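You operate a simulated robot arm through the tools that you are given. There is no shell and no other tool.

Carry out the task below with a simulated robot arm. There is one attempt and no reset: what you move stays moved.

TASK
Rinse the clamp with the red nut and the red collar steel cup.
Fine: open the blue tap lever, rinse the suds off each under the tap and stand it on the blue rack, then shut the tap. Leave the other cup. Set down upright: what you pick out. Where these are worked on the way, their far stop is far enough and under half their travel is too little: blue tap lever.

The check looks at the end state, three seconds after you hand in, the way a careful person would. Anything else that was tipped, shoved, dropped, spilled or broken makes it a failure.

THE ROBOT
A 7-joint arm with a two-finger parallel gripper, fixed in place. Base frame: the origin is on the floor under the middle of its stand, x ahead of it, y to its left, z up; the work surface is at about z = 90. Readings come in cm, degrees, newtons and seconds.
It reaches about 137.2 cm from its shoulder. Its first joint turns from -149.0 to 149.0 degrees. Payload 3.43 kg.
The TCP is the grasp point between the finger pads, 3 cm short of the fingertips. In the tool frame z runs along the fingers and y along their closing line. The gripper opens to 9.4 cm. The fingers are 2.8 cm wide and 1 cm thick; the gripper's body (5 by 9.6 cm) begins 5.5 cm behind the TCP.
Orientation is that of the tool frame in the base frame, as a unit quaternion [x, y, z, w]. With the fingers straight down and closing along the base's y, the tool's x points along the base's -x, its y along +y and its z along -z.

THE INTERFACE
- The arm moves only by the tool drive_tool. Its arguments are lists of equal length, an entry for each row: "xyz": the shift along the tool's x, y, z in cm, a list of three; "delta_rot": the turn, a rotation vector about the tool's x, y, z in degrees, a list of three; "jaw": the finger opening in cm, from 0 to 9.4. In form: {"xyz": [[x, y, z], ...], "delta_rot": [[ax, ay, az], ...], "jaw": [jaw, ...]}. A call has 1 to 20 rows; each row is the pose to reach, as a shift and turn from the pose commanded when the call began, along the tool's axes at that moment. Each row takes 0.2 s and may step no farther than 5 cm and 8.6 degrees from the row before; otherwise, or with a gripper value out of range, the whole call is refused. A pose out of reach is approached as far as the arm can. The call stops where the force on the tool passes 40 N (or 10 N more than at its start, if that is more) or the arm is blocked; 0.2 s more then pass. The fingers move at their own pace (about 4.5 cm/s each) and stop on an object; they squeeze with about 35 N. The grip force told is the motor's: it shows also when the fingers shut on nothing. Time passes only in rows, and 0.2 s behind the last, so rows that repeat a pose let the fingers close. The reply holds the time, the measured pose of the TCP, the force on the tool along the base axes, the opening and the grip force, in the units named above and with some noise, with the torque about the TCP (base axes, N m) and any sound that the robot's microphone picked up.
- Cameras (640 x 400 px; columns grow to the right, rows downward): "scene" is fixed at [5.72, 65.57, 147.66]; the picture's right is [-0.83, -0.55, 0.00], its down [-0.16, 0.23, -0.96] and it looks along [0.53, -0.80, -0.28] (base axes); focal length 342 px, centre (320, 200). "wrist" rides on the gripper at [7.6, 1.4, -10.3] in the tool frame; the picture's right is [-0.18, 0.98, 0.00], its down [-0.75, -0.14, -0.64] and it looks along [-0.63, -0.12, 0.77] (tool axes); focal length 243 px, centre (320, 200). There is no depth. A picture from a camera that has moved, and an enlarged one, comes with that camera's place and axes in the base frame and with its lens. The place of the scene camera against the robot may be out by one fixed shift of up to 2.5 cm in any direction.
- grab_frame(camera): a new picture of that camera. The clock stands still meanwhile.
- zoom(camera, box): a new picture of the part [left, top, right, bottom] of that camera's present view, enlarged. The clock stands still meanwhile.
- finish_job(): hands the job in; it is judged then, once.

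Nothing tells you positions but the pictures and the camera data. Unless the task says otherwise, let go and move clear before handing in.

The tools are called after "Call:" as a command line: name --argument value ..., lists and objects as JSON in quotes. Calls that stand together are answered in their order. drive_tool: Moves the arm, as the interface text tells. Its arguments: {"type":"object","properties":{"xyz":{"type":"array","items":{"type":"array","items":{"type":"number"}}},"delta_rot":{"type":"array","items":{"type":"array","items":{"type":"number"}}},"jaw":{"type":"array","items":{"type":"number"}}},"required":["xyz","delta_rot","jaw"]} The other tools are called the same way: grab_frame (camera) takes a picture; zoom (camera, box) takes an enlarged picture of a part of a camera's view; finish_job () hands the job in.

At the start:

```text
clock: 0.0
tcp_pos: [83.35, -52.99, 119.69]
ee_rot: [0.0, 1.0, 0.0, 0.0]
wrist_force: [0.0, 0.9, 0.2]
torque: [-0.02, 0.01, 0.0]
width: 9.41
grasp_force: 0.0
```

scene: 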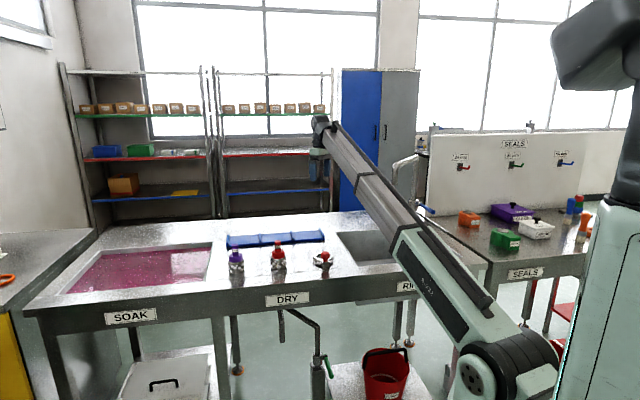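
wrist: 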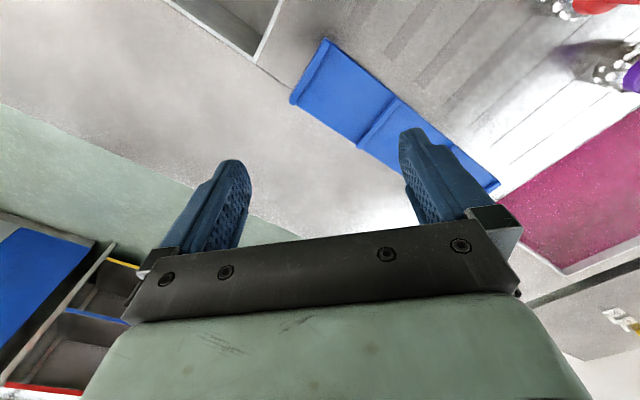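

I see a sink bench with a soak basin, a dry area with three sudsy items, a blue rack behind them, and the rinse sink with a tap to the right. I'll look closer before moving.

Call:
zoom --camera "scene" --box '[200, 210, 360, 310]'

Call:
zoom --camera "scene" --box '[320, 120, 480, 220]'

Call:
zoom --camera "scene" --box '[320, 200, 480, 300]'

Call:
zoom --camera "wrist" --box '[440, 0, 640, 125]'

```text
4.00 times, centred on (280, 260) of scene
camera zoom: at [5.72, 65.57, 147.66], right [-0.83, -0.55, 0.0], down [-0.16, 0.23, -0.96], along [0.53, -0.8, -0.28], focal length 1369 px, centre (480, -40)
```

zoom: 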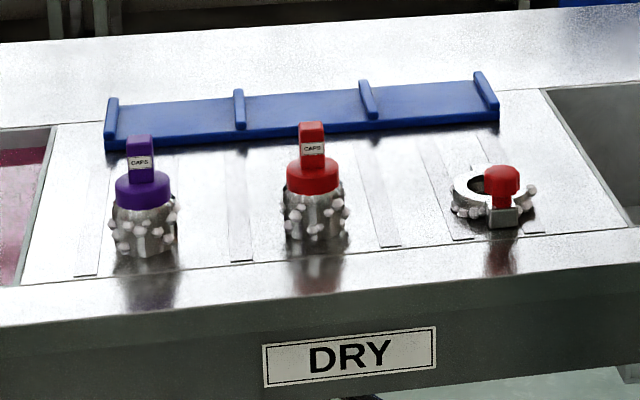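

```text
4.00 times, centred on (400, 170) of scene
camera zoom: at [5.72, 65.57, 147.66], right [-0.83, -0.55, 0.0], down [-0.16, 0.23, -0.96], along [0.53, -0.8, -0.28], focal length 1369 px, centre (0, 320)
```

zoom: 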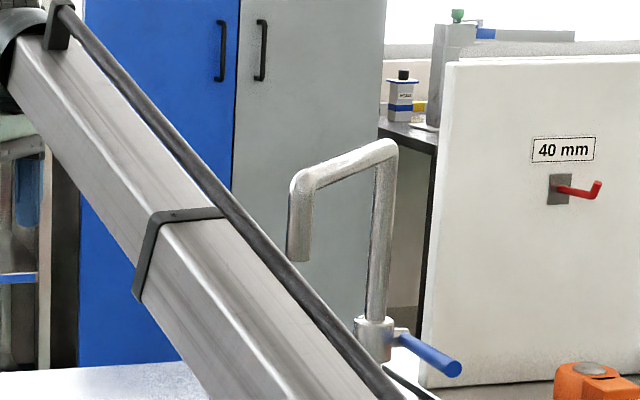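

```text
4.00 times, centred on (400, 250) of scene
camera zoom: at [5.72, 65.57, 147.66], right [-0.83, -0.55, 0.0], down [-0.16, 0.23, -0.96], along [0.53, -0.8, -0.28], focal length 1369 px, centre (0, 0)
```

zoom: 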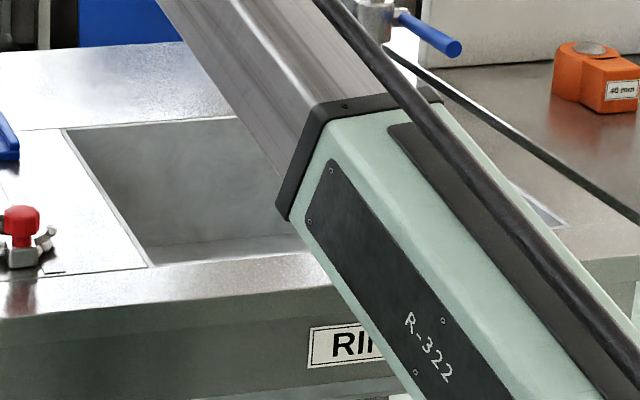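

```text
3.20 times, centred on (540, 62) of wrist
camera zoom: at [75.75, -51.62, 129.96], right [0.18, 0.98, 0.0], down [0.75, -0.14, 0.64], along [0.63, -0.12, -0.77], focal length 776 px, centre (-384, 640)
```

zoom: 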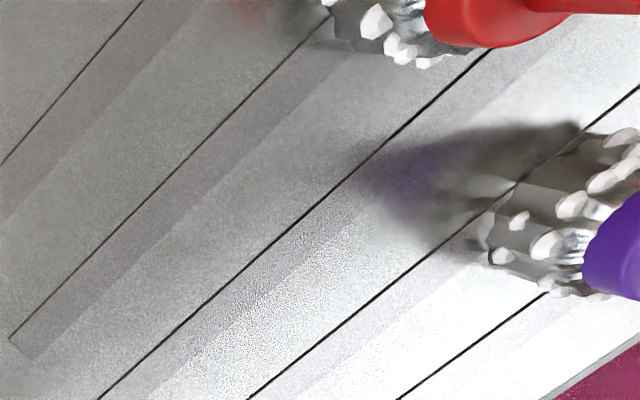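

The items stand in a row on the drainer (purple cup, red cup, clamp), and the bench is turned roughly 45° to my base. I'll raise the gripper and turn it square to the bench so the wrist camera can survey everything.

Call:
drive_tool --xyz '[[3.06, 1.33, -2.55], [6.12, 2.67, -5.1], [9.18, 4, -7.65], [12.23, 5.33, -10.2], [15.3, 6.67, -12.75], [18.35, 8, -15.3]]' --delta_rot '[[0, 0, 7.6], [0, 0, 15.2], [0, 0, 22.8], [0, 0, 30.4], [0, 0, 38], [0, 0, 45]]' --jaw '[9.4, 9.4, 9.4, 9.4, 9.4, 9.4]'

Call:
grab_frame --camera "wrist"

Call:
grab_frame --camera "scene"

```text
clock: 0.5
tcp_pos: [80.44, -51.75, 122.58]
ee_rot: [0.063, 0.998, -0.005, 0.007]
wrist_force: [4.6, 0.9, -5.5]
torque: [-0.36, 0.16, -0.24]
width: 9.4
grasp_force: 0.0
out of reach, approached as far as the arm can: row 2
stopped in row 2: the force on the tool passed its limit at 89 N (the readings are from after the stop); the commanded pose is now the measured one
```

```text
taken
camera wrist: at [72.9, -49.37, 132.53], right [0.31, 0.95, -0.01], down [0.72, -0.23, 0.65], along [0.62, -0.2, -0.76], focal length 243 px, centre (320, 200)
```

wrist: 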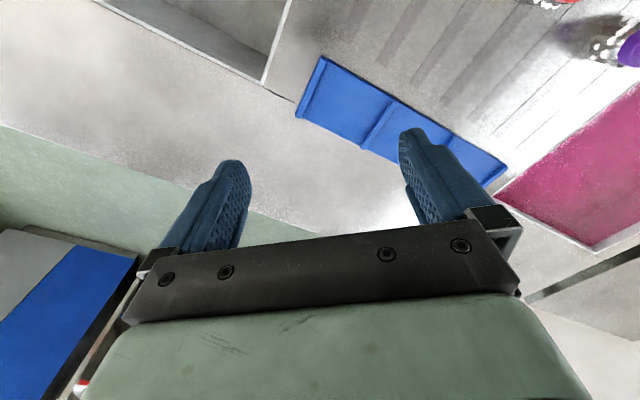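

```text
taken
```

scene: 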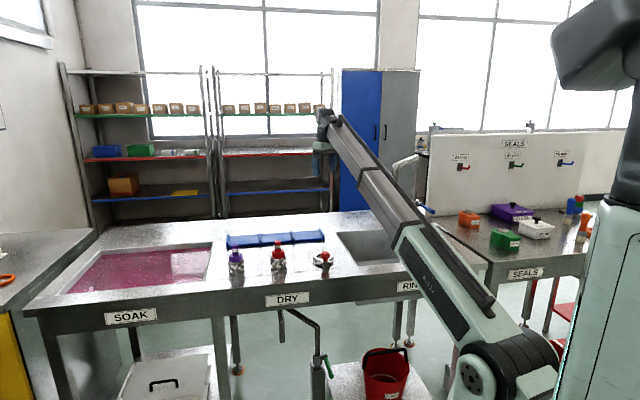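

The move stopped early, with row 2 reported as out of reach, and nothing in view looks touched. I'll try a small, slow straight lift first to see which motion is limited.

Call:
drive_tool --xyz '[[0, 0, -1], [0, 0, -2], [0, 0, -3], [0, 0, -4]]' --delta_rot '[[0, 0, 0], [0, 0, 0], [0, 0, 0], [0, 0, 0]]' --jaw '[9.4, 9.4, 9.4, 9.4]'

```text
clock: 0.9
tcp_pos: [80.51, -51.75, 123.5]
ee_rot: [0.063, 0.998, -0.007, 0.011]
wrist_force: [7.1, -3.4, -13.7]
torque: [0.02, -0.07, 0.04]
width: 9.41
grasp_force: 0.1
stopped in row 2: the force on the tool passed its limit at 48 N (the readings are from after the stop); the commanded pose is now the measured one
```

Lifting meets resistance too. I'll look closely at the wrist end of the arm for a contact.

Call:
zoom --camera "scene" --box '[270, 80, 398, 160]'

Call:
zoom --camera "scene" --box '[360, 200, 640, 400]'

Call:
zoom --camera "scene" --box '[500, 0, 640, 100]'

Call:
grab_frame --camera "wrist"

```text
5.00 times, centred on (334, 120) of scene
camera zoom: at [5.72, 65.57, 147.66], right [-0.83, -0.55, 0.0], down [-0.16, 0.23, -0.96], along [0.53, -0.8, -0.28], focal length 1711 px, centre (250, 600)
```

zoom: 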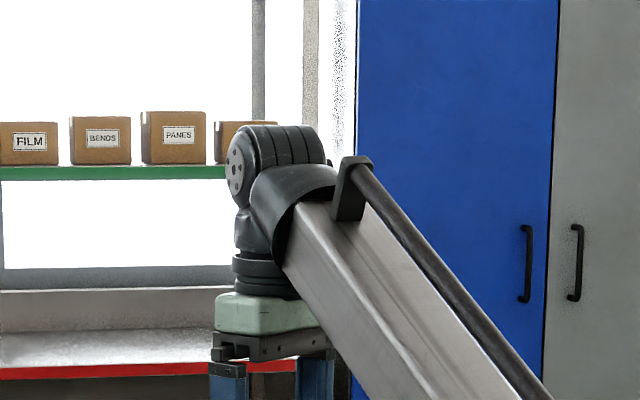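

```text
2.00 times, centred on (500, 300) of scene
camera zoom: at [5.72, 65.57, 147.66], right [-0.83, -0.55, 0.0], down [-0.16, 0.23, -0.96], along [0.53, -0.8, -0.28], focal length 684 px, centre (-40, 0)
```

zoom: 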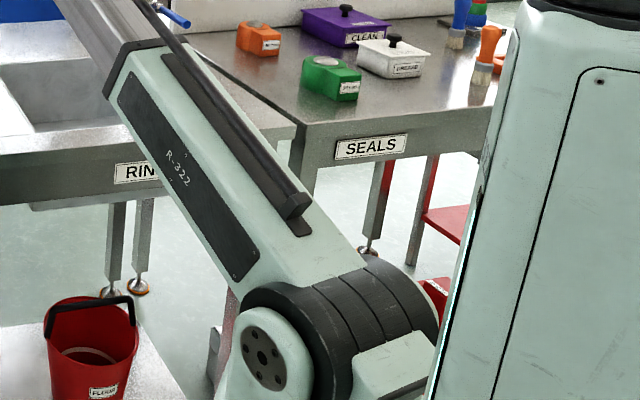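

```text
4.00 times, centred on (570, 50) of scene
camera zoom: at [5.72, 65.57, 147.66], right [-0.83, -0.55, 0.0], down [-0.16, 0.23, -0.96], along [0.53, -0.8, -0.28], focal length 1369 px, centre (-680, 800)
```

zoom: 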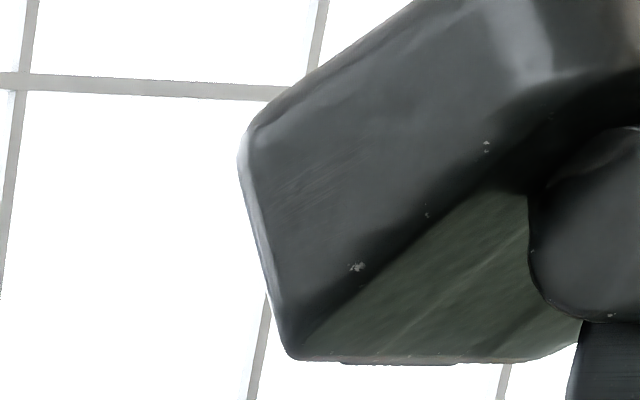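

```text
taken
camera wrist: at [72.93, -49.41, 133.61], right [0.31, 0.95, -0.01], down [0.72, -0.23, 0.66], along [0.63, -0.21, -0.75], focal length 243 px, centre (320, 200)
```

wrist: 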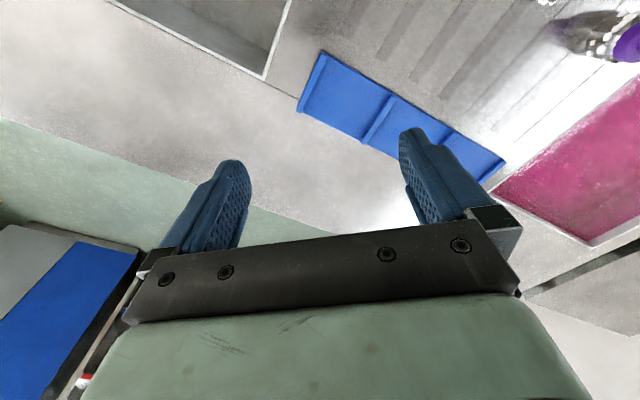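

Nothing visibly touches the gripper, so this may be a joint limit rather than a contact. I'll hold still for a moment to see whether the force settles.

Call:
drive_tool --xyz '[[0, 0, 0], [0, 0, 0], [0, 0, 0]]' --delta_rot '[[0, 0, 0], [0, 0, 0], [0, 0, 0]]' --jaw '[9.4, 9.4, 9.4]'

```text
clock: 1.7
tcp_pos: [80.56, -51.94, 123.67]
ee_rot: [0.063, 0.998, -0.006, 0.011]
wrist_force: [9.9, -7.4, -23.4]
torque: [0.07, -0.58, 0.24]
width: 9.4
grasp_force: 0.1
```

The held force (~26 N) points down and outward, square to the boom's underside. That means the boom is pressing on the back of the gripper, a self-contact when the tool hangs straight down this high. I'll back off downwards and tilt the fingertips outward to open the wrist angle.

Call:
drive_tool --xyz '[[0, 0, 1], [0, 0, 2], [0, 0, 3], [0, 0, 3]]' --delta_rot '[[0, 0, 0], [0, 0, 0], [0, 0, -3], [0, 0, -6]]' --jaw '[9.4, 9.4, 9.4, 9.4]'

```text
clock: 2.7
tcp_pos: [80.47, -51.91, 120.68]
ee_rot: [0.011, 1.0, -0.006, 0.01]
wrist_force: [-0.8, -1.0, 0.4]
torque: [-0.01, -0.01, 0.01]
width: 9.4
grasp_force: 0.1
```

The force is back to zero. Now I'll tilt the fingertips outward by about 20° for clearance.

Call:
drive_tool --xyz '[[0, 0, 0], [0, 0, 0], [0, 0, 0], [0, 0, 0], [0, 0, 0]]' --delta_rot '[[2.7, -4.2, 0], [5.4, -8.4, 0], [8.1, -12.6, 0], [10.8, -16.8, 0], [10.8, -16.8, 0]]' --jaw '[9.4, 9.4, 9.4, 9.4, 9.4]'

Call:
grab_frame --camera "scene"

Call:
grab_frame --camera "wrist"

```text
clock: 3.9
tcp_pos: [80.49, -51.9, 120.46]
ee_rot: [0.009, 0.983, -0.101, 0.156]
wrist_force: [0.2, -0.6, 0.1]
torque: [-0.01, -0.02, 0.04]
width: 9.4
grasp_force: 0.1
```

```text
taken
```

scene: 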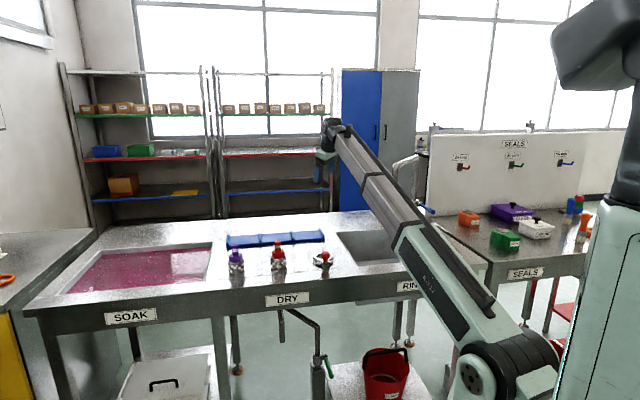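

```text
taken
camera wrist: at [70.31, -48.53, 127.52], right [0.23, 0.96, -0.14], down [0.52, 0.0, 0.86], along [0.83, -0.26, -0.5], focal length 243 px, centre (320, 200)
```

wrist: 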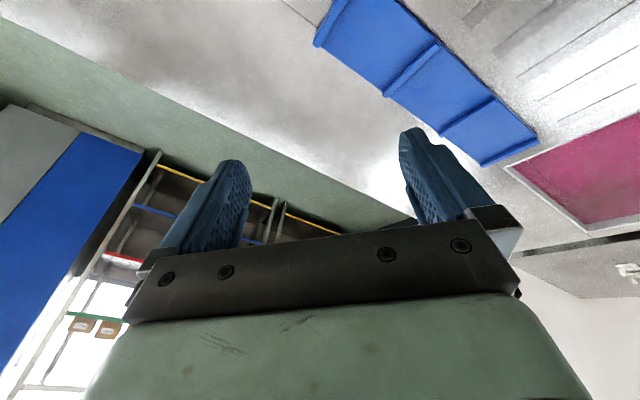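

The tilt works without contact. I'll retract toward my base and lift a little, for a wider view of the drainer, sink and tap.

Call:
drive_tool --xyz '[[2.15, 1.32, -1.8], [4.3, 2.64, -3.6], [6.45, 3.96, -5.4], [8.6, 5.28, -7.2], [10.75, 6.6, -9.0], [12.9, 7.92, -10.8], [15.05, 9.24, -12.6], [17.2, 10.57, -14.4]]' --delta_rot '[[0, 0, 0], [0, 0, 0], [0, 0, 0], [0, 0, 0], [0, 0, 0], [0, 0, 0], [0, 0, 0], [0, 0, 0]]' --jaw '[9.4, 9.4, 9.4, 9.4, 9.4, 9.4, 9.4, 9.4]'

Call:
grab_frame --camera "scene"

Call:
grab_frame --camera "wrist"

```text
clock: 5.7
tcp_pos: [60.24, -38.67, 126.7]
ee_rot: [0.01, 0.983, -0.102, 0.154]
wrist_force: [0.7, -0.6, 0.3]
torque: [0.03, 0.02, 0.03]
width: 9.39
grasp_force: 0.0
```

```text
taken
```

scene: 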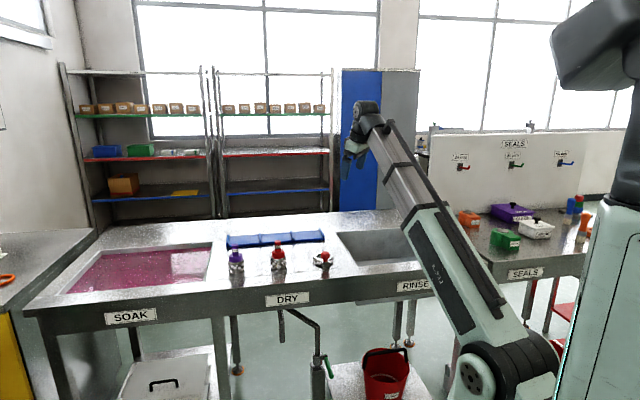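

```text
taken
camera wrist: at [49.99, -35.43, 133.56], right [0.23, 0.96, -0.14], down [0.52, 0.0, 0.86], along [0.83, -0.26, -0.5], focal length 243 px, centre (320, 200)
```

wrist: 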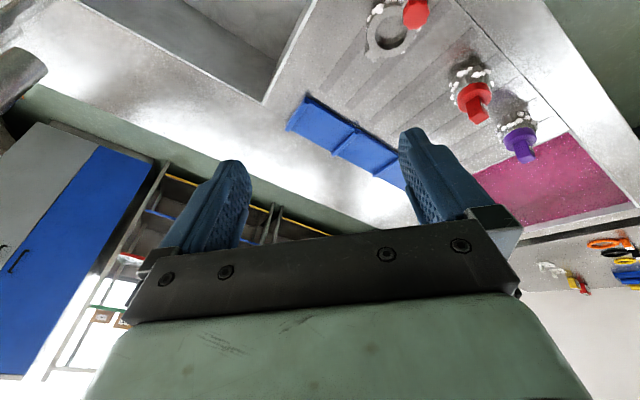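

The boom is telescopic and retracts well. I can now see the clamp, both cups, the rack and the sink, with the tap spout at the left edge, so I'll swing toward the sink to study the tap.

Call:
drive_tool --xyz '[[3.21, -2.61, -0.51], [6.42, -5.22, -1.03], [9.63, -7.83, -1.54], [12.84, -10.44, -2.05], [16.05, -13.05, -2.57], [19.27, -15.67, -3.08]]' --delta_rot '[[1.13, 0.72, 3.42], [2.26, 1.44, 6.84], [3.39, 2.16, 10.26], [4.52, 2.88, 13.68], [5.65, 3.6, 17.1], [6.78, 4.32, 20.52]]' --jaw '[9.4, 9.4, 9.4, 9.4, 9.4, 9.4]'

Call:
grab_frame --camera "scene"

Call:
grab_frame --camera "wrist"

```text
clock: 7.1
tcp_pos: [40.31, -53.61, 126.64]
ee_rot: [0.198, 0.963, -0.129, 0.133]
wrist_force: [-0.1, 1.0, -0.1]
torque: [-0.02, 0.04, 0.03]
width: 9.39
grasp_force: 0.0
```

```text
taken
```

scene: 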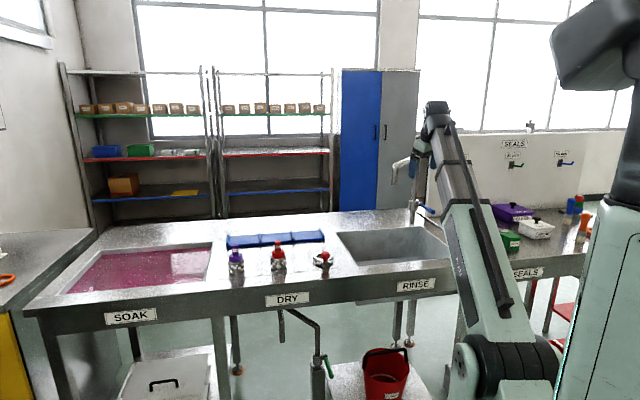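

```text
taken
camera wrist: at [32.05, -46.74, 133.6], right [0.57, 0.81, -0.14], down [0.48, -0.19, 0.86], along [0.67, -0.56, -0.5], focal length 243 px, centre (320, 200)
```

wrist: 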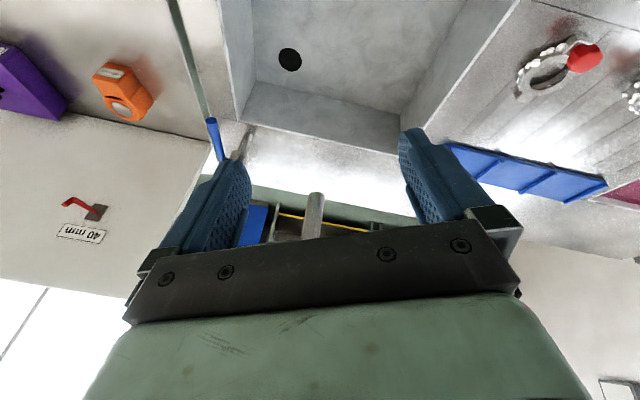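

The whole sink, its drain, the blue lever and the spout are now visible. I'll zoom in to measure them.

Call:
zoom --camera "scene" --box '[330, 150, 490, 250]'

Call:
zoom --camera "wrist" --box '[160, 90, 360, 260]'

Call:
zoom --camera "wrist" --box '[440, 0, 640, 125]'

```text
4.00 times, centred on (410, 200) of scene
camera zoom: at [5.72, 65.57, 147.66], right [-0.83, -0.55, 0.0], down [-0.16, 0.23, -0.96], along [0.53, -0.8, -0.28], focal length 1369 px, centre (-40, 200)
```

zoom: 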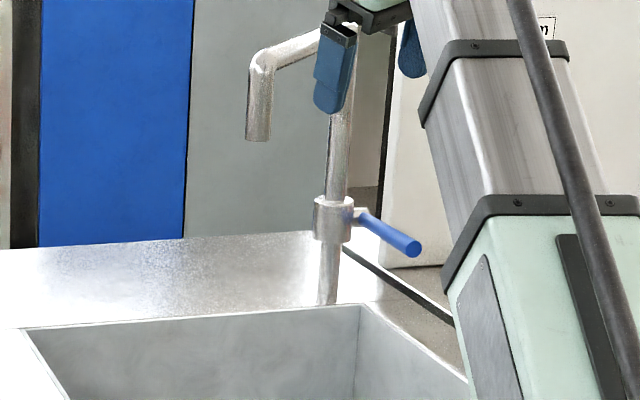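

```text
2.35 times, centred on (260, 175) of wrist
camera zoom: at [32.05, -46.74, 133.6], right [0.57, 0.81, -0.14], down [0.48, -0.19, 0.86], along [0.67, -0.56, -0.5], focal length 571 px, centre (461, 259)
```

zoom: 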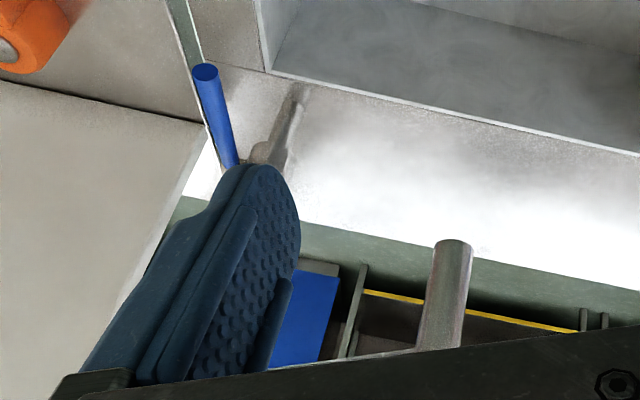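

```text
3.20 times, centred on (540, 62) of wrist
camera zoom: at [32.05, -46.74, 133.6], right [0.57, 0.81, -0.14], down [0.48, -0.19, 0.86], along [0.67, -0.56, -0.5], focal length 776 px, centre (-384, 640)
```

zoom: 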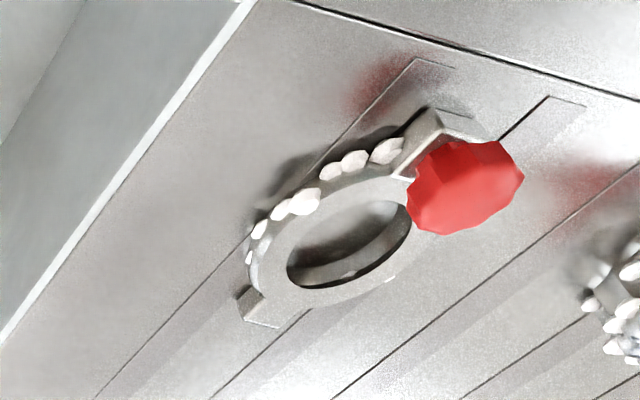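

I've measured the sink (about 43 × 34 cm), with the spout tip near (56, -68, 114), the column near (54, -90) and the lever tip near (45, -89, 98). I'll turn the wrist a bit more to see the lever without a finger in the way.

Call:
drive_tool --xyz '[[0, 0, 0], [0, 0, 0], [0, 0, 0], [0, 0, 0]]' --delta_rot '[[1.84, 1.18, 5.6], [3.68, 2.35, 11.2], [5.52, 3.53, 16.8], [7.37, 4.7, 22.4]]' --jaw '[9.4, 9.4, 9.4, 9.4]'

Call:
grab_frame --camera "wrist"

Call:
zoom --camera "wrist" --box '[240, 80, 400, 180]'

```text
clock: 8.1
tcp_pos: [40.29, -53.65, 126.77]
ee_rot: [0.395, 0.9, -0.154, 0.104]
wrist_force: [-0.3, 0.1, -0.3]
torque: [-0.01, 0.0, -0.02]
width: 9.44
grasp_force: 0.2
```

```text
taken
camera wrist: at [35.64, -44.0, 133.62], right [0.85, 0.51, -0.14], down [0.36, -0.37, 0.86], along [0.38, -0.78, -0.5], focal length 243 px, centre (320, 200)
```

wrist: 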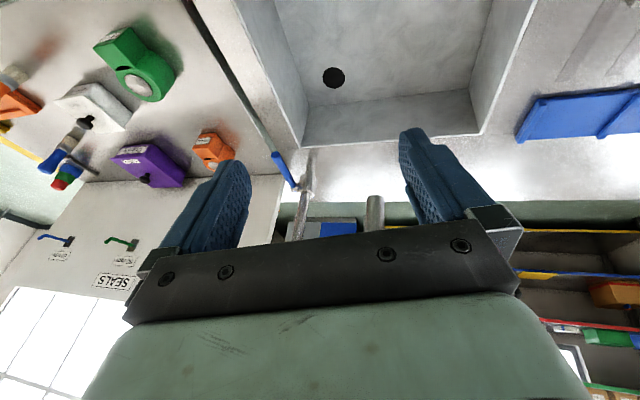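

```text
4.00 times, centred on (320, 130) of wrist
camera zoom: at [35.64, -44.0, 133.62], right [0.85, 0.51, -0.14], down [0.36, -0.37, 0.86], along [0.38, -0.78, -0.5], focal length 970 px, centre (320, 480)
```

zoom: 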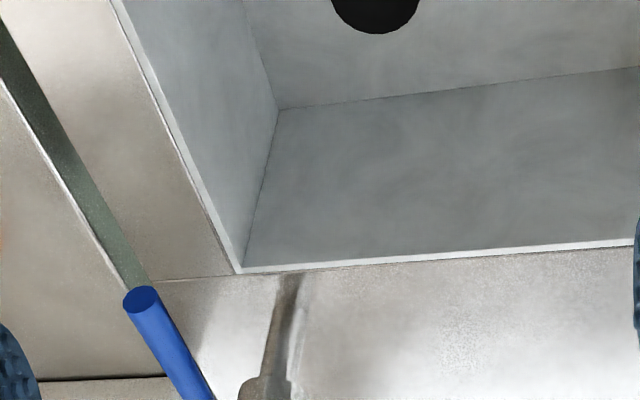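

Call:
zoom --camera "wrist" --box '[240, 130, 400, 230]'

Call:
zoom --camera "scene" --box '[380, 160, 460, 210]'

```text
4.00 times, centred on (320, 180) of wrist
camera zoom: at [35.64, -44.0, 133.62], right [0.85, 0.51, -0.14], down [0.36, -0.37, 0.86], along [0.38, -0.78, -0.5], focal length 970 px, centre (320, 280)
```

zoom: 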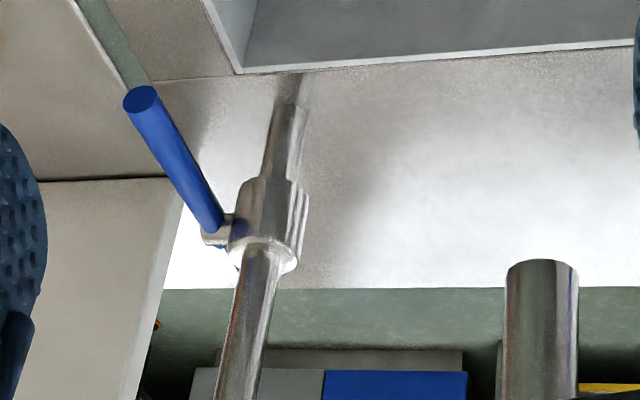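

```text
8.00 times, centred on (420, 185) of scene
camera zoom: at [5.72, 65.57, 147.66], right [-0.83, -0.55, 0.0], down [-0.16, 0.23, -0.96], along [0.53, -0.8, -0.28], focal length 2738 px, centre (-480, 320)
```

zoom: 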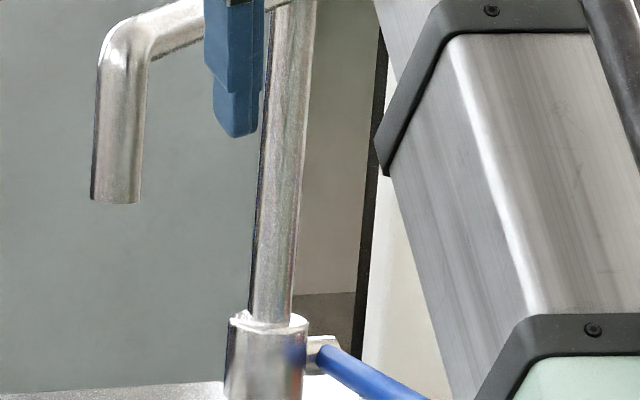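

The lever sits on a short side stub of the valve, and its tip slopes slightly down. I'll move closer, staying well clear of the spout, to see how it pivots.

Call:
drive_tool --xyz '[[-1.34, -2.22, 1.51], [-2.68, -4.44, 3.02], [-4.02, -6.66, 4.54], [-5.36, -8.88, 6.05], [-6.7, -11.1, 7.56]]' --delta_rot '[[0, 0, 0], [0, 0, 0], [0, 0, 0], [0, 0, 0], [0, 0, 0]]' --jaw '[7, 5, 3, 1, 0]'

Call:
grab_frame --camera "wrist"

Call:
zoom --camera "wrist" --box '[240, 80, 400, 180]'

Call:
grab_frame --camera "scene"

```text
clock: 9.3
tcp_pos: [37.06, -68.0, 123.92]
ee_rot: [0.394, 0.9, -0.154, 0.103]
wrist_force: [-0.2, -0.3, -0.2]
torque: [-0.06, -0.02, 0.0]
width: 0.01
grasp_force: 5.6
```

```text
taken
camera wrist: at [32.38, -58.4, 130.86], right [0.85, 0.51, -0.14], down [0.36, -0.37, 0.86], along [0.38, -0.78, -0.5], focal length 243 px, centre (320, 200)
```

wrist: 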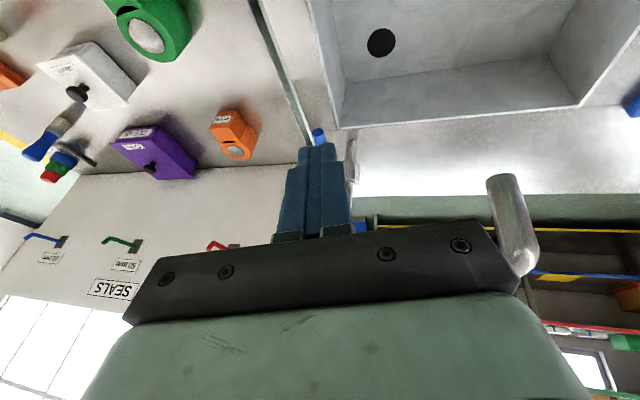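

```text
4.00 times, centred on (320, 130) of wrist
camera zoom: at [32.38, -58.4, 130.86], right [0.85, 0.51, -0.14], down [0.36, -0.37, 0.86], along [0.38, -0.78, -0.5], focal length 970 px, centre (320, 480)
```

zoom: 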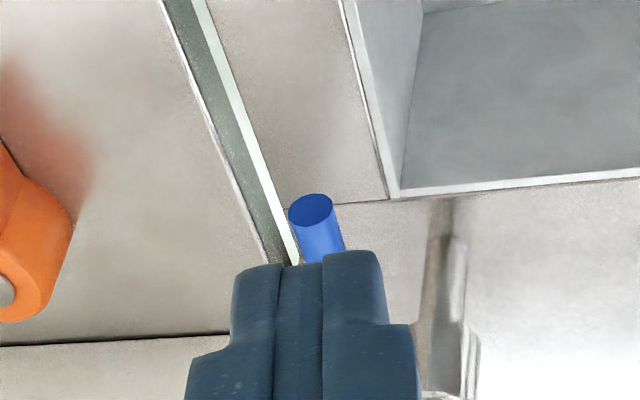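

```text
taken
```

scene: 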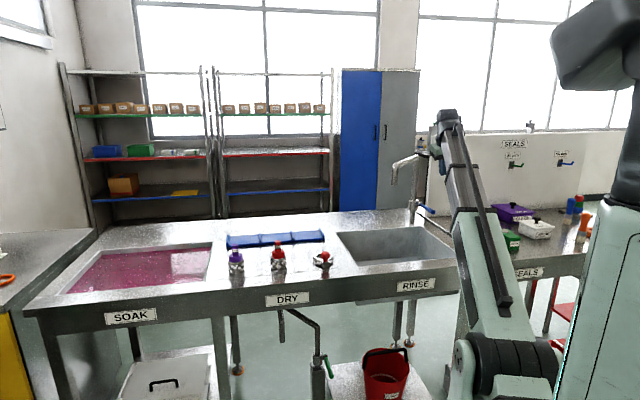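

Call:
zoom --camera "scene" --box '[392, 185, 448, 220]'

Call:
zoom --camera "wrist" --box '[320, 110, 400, 240]'

```text
11.43 times, centred on (420, 202) of scene
camera zoom: at [5.72, 65.57, 147.66], right [-0.83, -0.55, 0.0], down [-0.16, 0.23, -0.96], along [0.53, -0.8, -0.28], focal length 3911 px, centre (-823, 171)
```

zoom: 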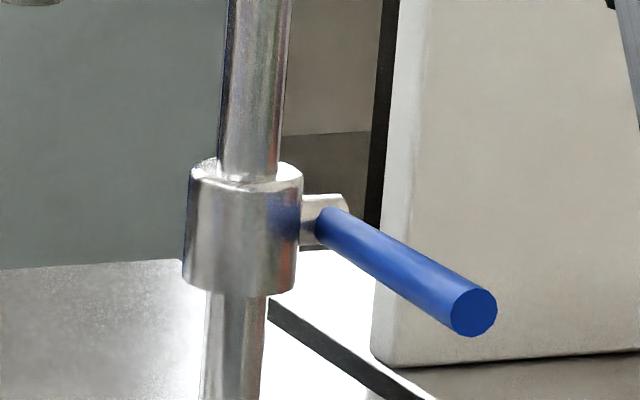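

```text
3.08 times, centred on (360, 175) of wrist
camera zoom: at [32.38, -58.4, 130.86], right [0.85, 0.51, -0.14], down [0.36, -0.37, 0.86], along [0.38, -0.78, -0.5], focal length 746 px, centre (197, 277)
```

zoom: 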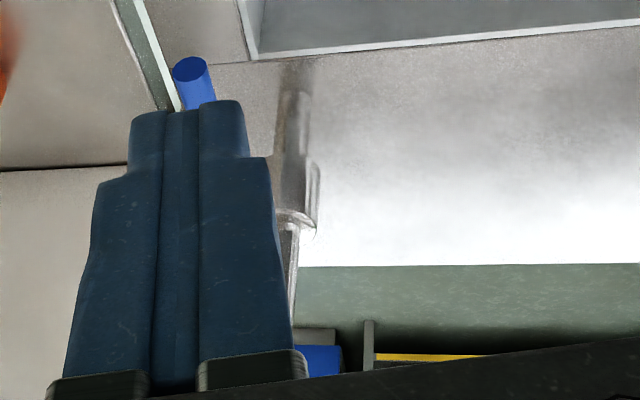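

The lever is on a horizontal stub, so it swings up and down, with its tip near (44, -87, 99.4) pointing at the bench front. I'll square the tool to the bench and hover above the lever tip with the fingers part open.

Call:
drive_tool --xyz '[[-2.6, -0.69, 3.14], [-5.2, -1.38, 6.28], [-7.8, -2.08, 9.42], [-10.4, -2.77, 12.56], [-13.0, -3.46, 15.7], [-15.6, -4.15, 18.84]]' --delta_rot '[[-2, -0.35, -0.05], [-4, -0.7, -0.1], [-6, -1.05, -0.14], [-8, -1.4, -0.19], [-10, -1.75, -0.23], [-12, -2.07, -0.28]]' --jaw '[1, 2, 3, 4, 5, 5.5]'

Call:
grab_frame --camera "wrist"

Call:
zoom --camera "scene" --box '[370, 150, 450, 225]'

```text
clock: 10.7
tcp_pos: [45.57, -88.14, 111.97]
ee_rot: [0.377, 0.91, -0.067, 0.158]
wrist_force: [0.3, 0.2, 0.7]
torque: [0.01, 0.01, 0.04]
width: 5.5
grasp_force: 0.1
```

```text
taken
camera wrist: at [38.98, -79.63, 119.01], right [0.82, 0.57, 0.06], down [0.25, -0.45, 0.86], along [0.52, -0.69, -0.51], focal length 243 px, centre (320, 200)
```

wrist: 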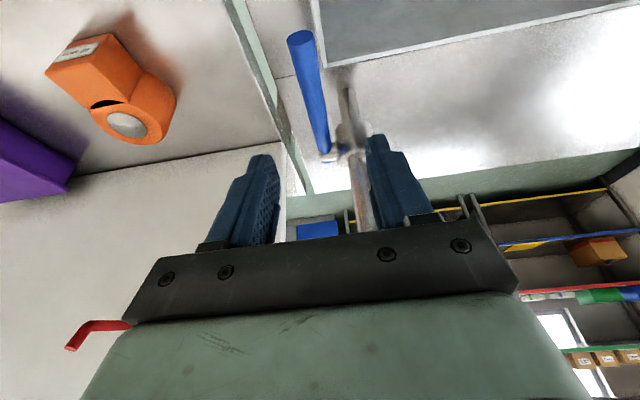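

```text
5.33 times, centred on (410, 188) of scene
camera zoom: at [5.72, 65.57, 147.66], right [-0.83, -0.55, 0.0], down [-0.16, 0.23, -0.96], along [0.53, -0.8, -0.28], focal length 1825 px, centre (-160, 267)
```

zoom: 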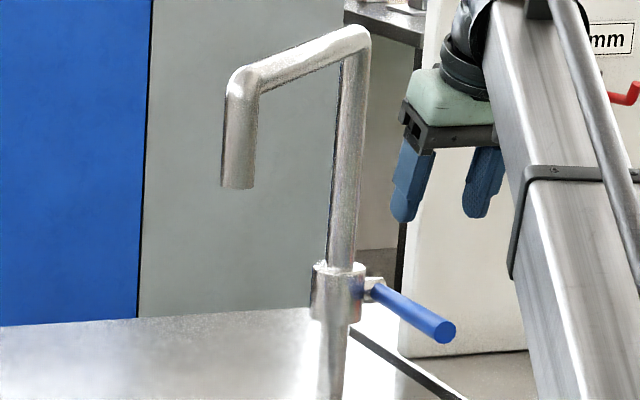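

The gripper is above the lever, aligned and clear of the column. I'll tilt the tool a bit more to keep its body away from the column, then descend to straddle the lever.

Call:
drive_tool --xyz '[[0, 0, 0], [0, 0, 0], [0, 0, 0]]' --delta_rot '[[0, -5, 0], [0, -10, 0], [0, -15, 0]]' --jaw '[5.5, 5.5, 5.5]'

Call:
drive_tool --xyz '[[1.4, 0, 2.0], [2.8, 0, 4.0], [4.2, 0, 6.0], [5.6, 0, 8.0], [7.0, 0, 10.0]]' --delta_rot '[[0, 0, 0], [0, 0, 0], [0, 0, 0], [0, 0, 0], [0, 0, 0]]' --jaw '[5.5, 5.5, 5.5, 5.5, 5.5]'

Call:
grab_frame --camera "wrist"

Call:
zoom --camera "scene" --box '[380, 150, 460, 225]'

```text
clock: 11.5
tcp_pos: [45.63, -88.07, 111.91]
ee_rot: [0.363, 0.882, -0.115, 0.278]
wrist_force: [0.2, -0.3, 0.8]
torque: [-0.05, -0.01, 0.01]
width: 5.5
grasp_force: 0.0
```

```text
clock: 12.7
tcp_pos: [45.59, -88.03, 99.77]
ee_rot: [0.363, 0.882, -0.114, 0.277]
wrist_force: [0.0, 0.0, 0.0]
torque: [0.03, 0.01, -0.01]
width: 5.52
grasp_force: 0.0
```

```text
taken
camera wrist: at [37.96, -78.57, 103.75], right [0.8, 0.59, 0.1], down [0.08, -0.28, 0.96], along [0.59, -0.76, -0.27], focal length 243 px, centre (320, 200)
```

wrist: 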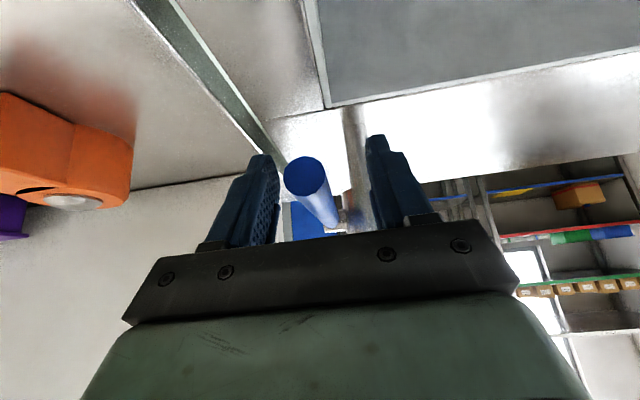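

```text
5.33 times, centred on (420, 188) of scene
camera zoom: at [5.72, 65.57, 147.66], right [-0.83, -0.55, 0.0], down [-0.16, 0.23, -0.96], along [0.53, -0.8, -0.28], focal length 1825 px, centre (-213, 267)
```

zoom: 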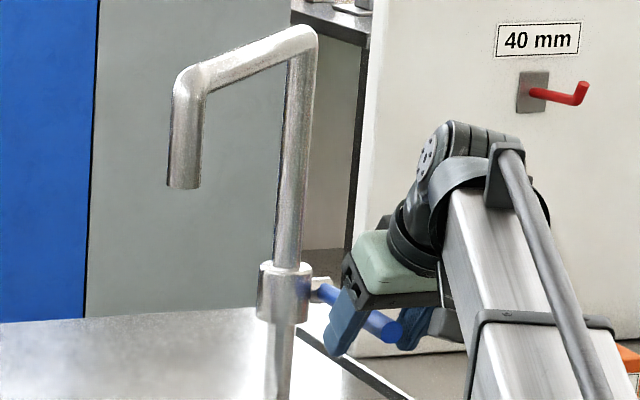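

The lever is between the fingers but about 0.6 cm off centre. I'll centre on it, then close.

Call:
drive_tool --xyz '[[0, -0.3, 0], [0, -0.6, 0], [0, -0.6, 0], [0, -0.6, 0], [0, -0.6, 0], [0, -0.6, 0], [0, -0.6, 0]]' --delta_rot '[[0, 0, 0], [0, 0, 0], [0, 0, 0], [0, 0, 0], [0, 0, 0], [0, 0, 0], [0, 0, 0]]' --jaw '[5.5, 5.0, 4.0, 3.0, 2.0, 1.4, 1.4]'

Call:
grab_frame --camera "wrist"

```text
clock: 14.3
tcp_pos: [45.14, -88.38, 99.66]
ee_rot: [0.364, 0.882, -0.115, 0.276]
wrist_force: [3.6, 4.2, 0.4]
torque: [0.04, 0.0, -0.07]
width: 2.22
grasp_force: 44.5
```

```text
taken
camera wrist: at [37.61, -78.98, 103.78], right [0.8, 0.59, 0.1], down [0.08, -0.28, 0.96], along [0.59, -0.76, -0.27], focal length 243 px, centre (320, 200)
```

wrist: 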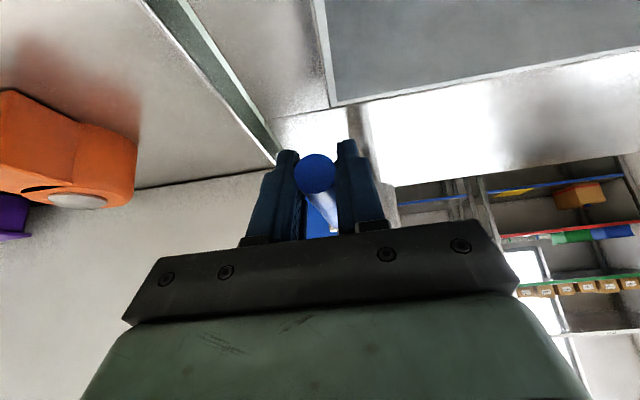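

The lever is gripped. I'll lift it slowly along its expected arc, watching the force and listening for water.

Call:
drive_tool --xyz '[[-0.19, 0, -0.26], [-0.39, 0, -0.51], [-0.61, 0, -0.75], [-0.83, 0, -0.99], [-1.07, 0, -1.21], [-1.31, 0, -1.43]]' --delta_rot '[[0, 0, 0], [0, 0, 0], [0, 0, 0], [0, 0, 0], [0, 0, 0], [0, 0, 0]]' --jaw '[1.4, 1.4, 1.4, 1.4, 1.4, 1.4]'

Call:
zoom --camera "scene" --box '[370, 150, 450, 225]'

```text
clock: 15.7
tcp_pos: [45.35, -88.54, 101.7]
ee_rot: [0.364, 0.882, -0.114, 0.276]
wrist_force: [-4.3, 13.5, -9.2]
torque: [0.89, 0.85, -0.08]
width: 2.24
grasp_force: 45.1
```

```text
5.33 times, centred on (410, 188) of scene
camera zoom: at [5.72, 65.57, 147.66], right [-0.83, -0.55, 0.0], down [-0.16, 0.23, -0.96], along [0.53, -0.8, -0.28], focal length 1825 px, centre (-160, 267)
```

zoom: 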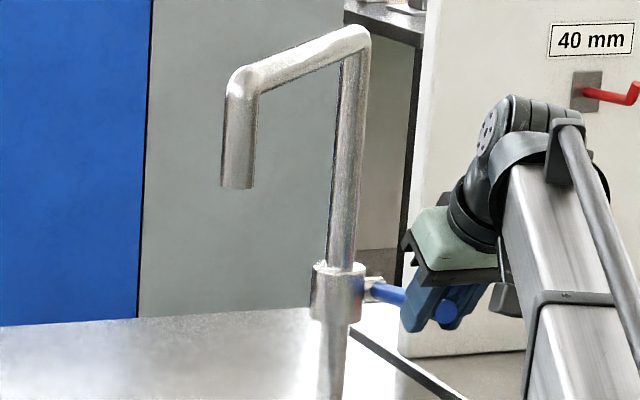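

The lever is lifting with modest force, so up is the right direction. I'll continue along the arc.

Call:
drive_tool --xyz '[[-0.42, 0, -0.69], [-0.94, 0, -1.08], [-1.49, 0, -1.43], [-2.07, 0, -1.73], [-2.67, 0, -1.98], [-3.28, 0, -2.17]]' --delta_rot '[[0, 0, 0], [0, 0, 0], [0, 0, 0], [0, 0, 0], [0, 0, 0], [0, 0, 0]]' --jaw '[1.4, 1.4, 1.4, 1.4, 1.4, 1.4]'

Call:
zoom --camera "scene" --box '[360, 150, 450, 245]'

```text
clock: 17.1
tcp_pos: [46.29, -89.48, 105.47]
ee_rot: [0.363, 0.882, -0.114, 0.277]
wrist_force: [-13.1, 21.3, 1.4]
torque: [0.89, 0.87, -0.02]
width: 2.23
grasp_force: 44.7
```

```text
4.21 times, centred on (405, 198) of scene
camera zoom: at [5.72, 65.57, 147.66], right [-0.83, -0.55, 0.0], down [-0.16, 0.23, -0.96], along [0.53, -0.8, -0.28], focal length 1441 px, centre (-38, 210)
```

zoom: 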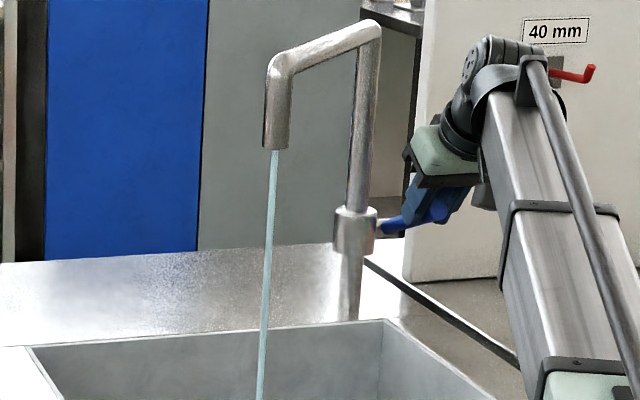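

Water is running from the spout. I'll keep lifting toward the far stop, with a bit less push toward the column.

Call:
drive_tool --xyz '[[-0.2, 0, -0.45], [-0.4, 0, -0.7], [-0.97, 0, -1.1], [-1.5, 0, -1.5], [-1.9, 0, -1.8]]' --delta_rot '[[0, 0, 0], [0, 0, 0], [0, 0, 0], [0, 0, 0], [0, 0, 0]]' --jaw '[1.4, 1.4, 1.4, 1.4, 1.4]'

Call:
zoom --camera "scene" --box '[360, 150, 450, 245]'

Call:
grab_frame --camera "wrist"

```text
clock: 18.3
tcp_pos: [46.84, -90.19, 107.87]
ee_rot: [0.364, 0.882, -0.115, 0.276]
wrist_force: [17.3, -9.0, -23.3]
torque: [0.48, 0.29, 0.03]
width: 1.83
grasp_force: 45.6
```

```text
4.21 times, centred on (405, 198) of scene
camera zoom: at [5.72, 65.57, 147.66], right [-0.83, -0.55, 0.0], down [-0.16, 0.23, -0.96], along [0.53, -0.8, -0.28], focal length 1441 px, centre (-38, 210)
```

zoom: 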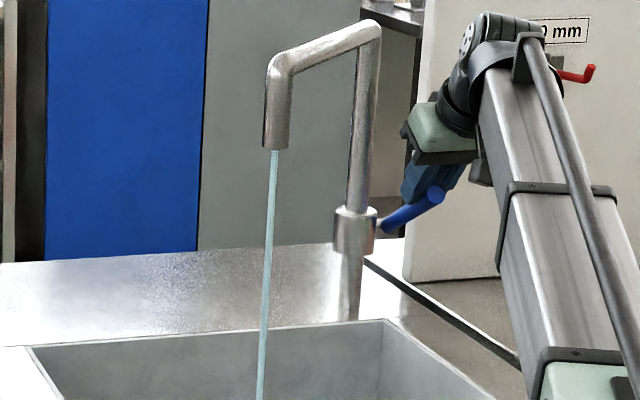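

```text
taken
camera wrist: at [39.34, -80.72, 111.71], right [0.8, 0.59, 0.1], down [0.08, -0.28, 0.96], along [0.59, -0.76, -0.27], focal length 243 px, centre (320, 200)
```

wrist: 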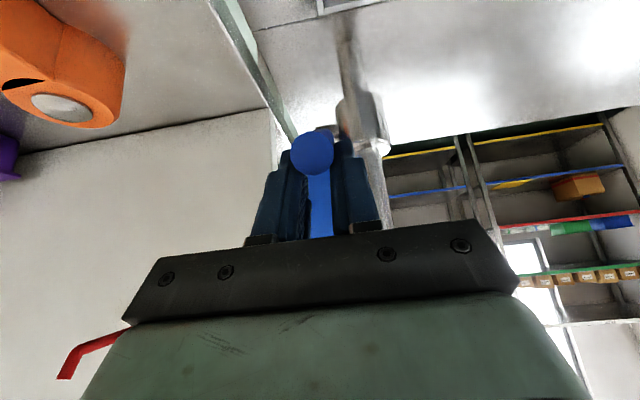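

The fingers slid up on the lever, which is now about 40° above its start and may already be at the stop. I'll open, re-centre on it and lift again to check.

Call:
drive_tool --xyz '[[0, 0, 0], [0, 0, 0], [0, 0, 0], [1.36, 0, 0.81], [2.73, 0, 1.63], [2.73, 0, 1.63]]' --delta_rot '[[0, 0, 0], [0, 0, 0], [0, 0, 0], [0, 0, 0], [0, 0, 0], [0, 0, 0]]' --jaw '[3.5, 5, 5, 5, 5, 5]'

Call:
grab_frame --camera "wrist"

Call:
zoom --camera "scene" --box '[360, 150, 450, 245]'

```text
clock: 19.7
tcp_pos: [45.77, -89.08, 105.06]
ee_rot: [0.363, 0.882, -0.114, 0.278]
wrist_force: [-0.4, 0.0, 0.9]
torque: [-0.01, -0.02, 0.02]
width: 5.01
grasp_force: 0.1
```

```text
taken
camera wrist: at [38.23, -79.65, 109.02], right [0.8, 0.59, 0.1], down [0.08, -0.28, 0.96], along [0.59, -0.76, -0.27], focal length 243 px, centre (320, 200)
```

wrist: 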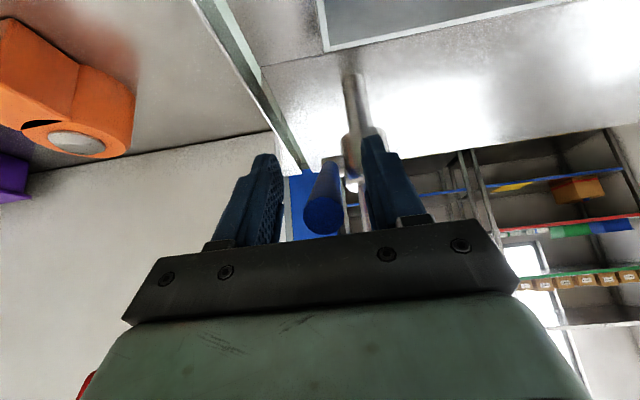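

```text
4.21 times, centred on (405, 198) of scene
camera zoom: at [5.72, 65.57, 147.66], right [-0.83, -0.55, 0.0], down [-0.16, 0.23, -0.96], along [0.53, -0.8, -0.28], focal length 1441 px, centre (-38, 210)
```

zoom: 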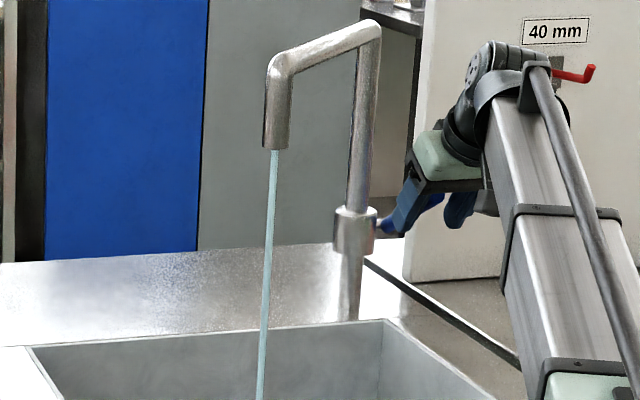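

Call:
drive_tool --xyz '[[-0.55, 0, 0.44], [-1.09, 0, 0.88], [-1.09, 0, 0.88], [-1.09, 0, 0.88], [-1.09, 0, 0.88], [-1.09, 0, 0.88]]' --delta_rot '[[0, 0, 0], [0, 0, 0], [0, 0, 0], [0, 0, 0], [0, 0, 0], [0, 0, 0]]' --jaw '[5, 4.5, 3, 2, 1.4, 1.4]'

Call:
drive_tool --xyz '[[-0.38, 0, -0.12], [-0.76, 0, -0.25], [-1.14, 0, -0.37], [-1.5, 0, -0.45]]' --delta_rot '[[0, 3, 0], [0, 6, 0], [0, 9, 0], [0, 12, 0]]' --jaw '[1.4, 1.4, 1.4, 1.4]'

Call:
zoom --camera "scene" --box '[360, 150, 450, 245]'

Call:
grab_frame --camera "wrist"

```text
clock: 21.1
tcp_pos: [46.81, -90.02, 104.85]
ee_rot: [0.364, 0.882, -0.115, 0.276]
wrist_force: [1.3, 0.3, -0.7]
torque: [0.03, 0.06, 0.03]
width: 2.07
grasp_force: 45.2
```

```text
clock: 22.1
tcp_pos: [47.55, -90.72, 106.32]
ee_rot: [0.374, 0.905, -0.078, 0.184]
wrist_force: [5.5, -1.4, 23.5]
torque: [-1.5, -1.52, 0.03]
width: 2.04
grasp_force: 45.2
```

```text
4.21 times, centred on (405, 198) of scene
camera zoom: at [5.72, 65.57, 147.66], right [-0.83, -0.55, 0.0], down [-0.16, 0.23, -0.96], along [0.53, -0.8, -0.28], focal length 1441 px, centre (-38, 210)
```

zoom: 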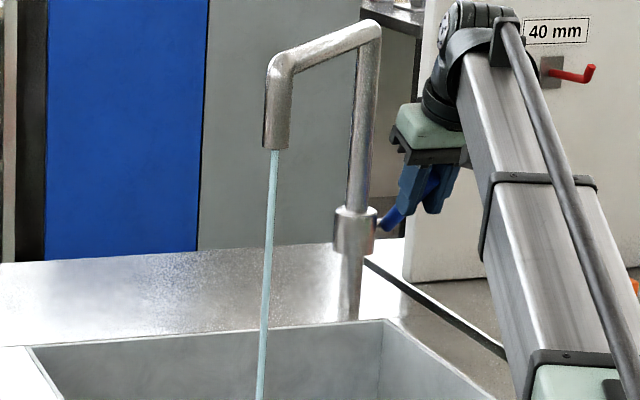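

```text
taken
camera wrist: at [40.72, -82.07, 112.72], right [0.81, 0.58, 0.07], down [0.21, -0.41, 0.89], along [0.54, -0.71, -0.46], focal length 243 px, centre (320, 200)
```

wrist: 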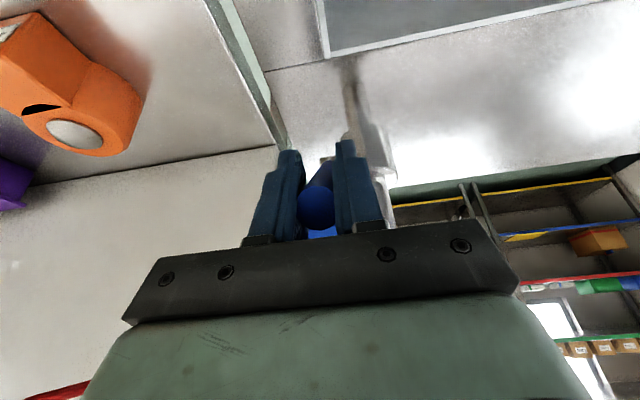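

The lever is still rising freely (about 50° now), so it was not at the stop. I'll keep going along the arc and tilt the tool back to keep it off the column.

Call:
drive_tool --xyz '[[-0.46, 0, -0.15], [-0.95, 0, -0.24], [-1.43, 0, -0.28], [-1.9, 0, -0.28]]' --delta_rot '[[0, -2, 0], [0, -4, 0], [0, -6, 0], [0, -8, 0]]' --jaw '[1.4, 1.4, 1.4, 1.4]'

Call:
zoom --camera "scene" --box '[360, 150, 450, 245]'

Call:
grab_frame --camera "wrist"

```text
clock: 23.1
tcp_pos: [48.48, -91.76, 107.2]
ee_rot: [0.367, 0.892, -0.102, 0.245]
wrist_force: [-11.0, 18.9, 4.4]
torque: [0.69, 1.1, -0.24]
width: 1.82
grasp_force: 44.7
```

```text
4.21 times, centred on (405, 198) of scene
camera zoom: at [5.72, 65.57, 147.66], right [-0.83, -0.55, 0.0], down [-0.16, 0.23, -0.96], along [0.53, -0.8, -0.28], focal length 1441 px, centre (-38, 210)
```

zoom: 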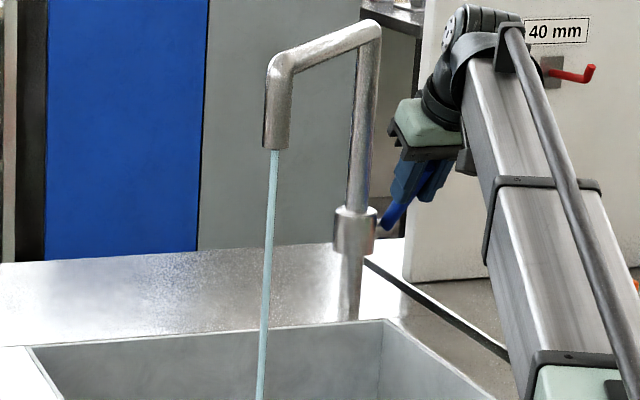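

```text
taken
camera wrist: at [41.2, -82.58, 112.05], right [0.81, 0.58, 0.09], down [0.13, -0.32, 0.94], along [0.58, -0.74, -0.34], focal length 243 px, centre (320, 200)
```

wrist: 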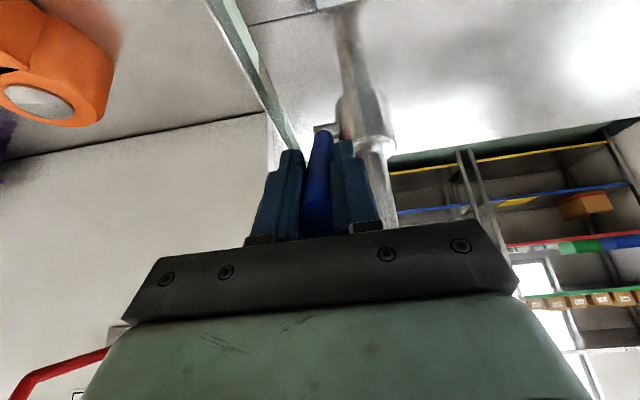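

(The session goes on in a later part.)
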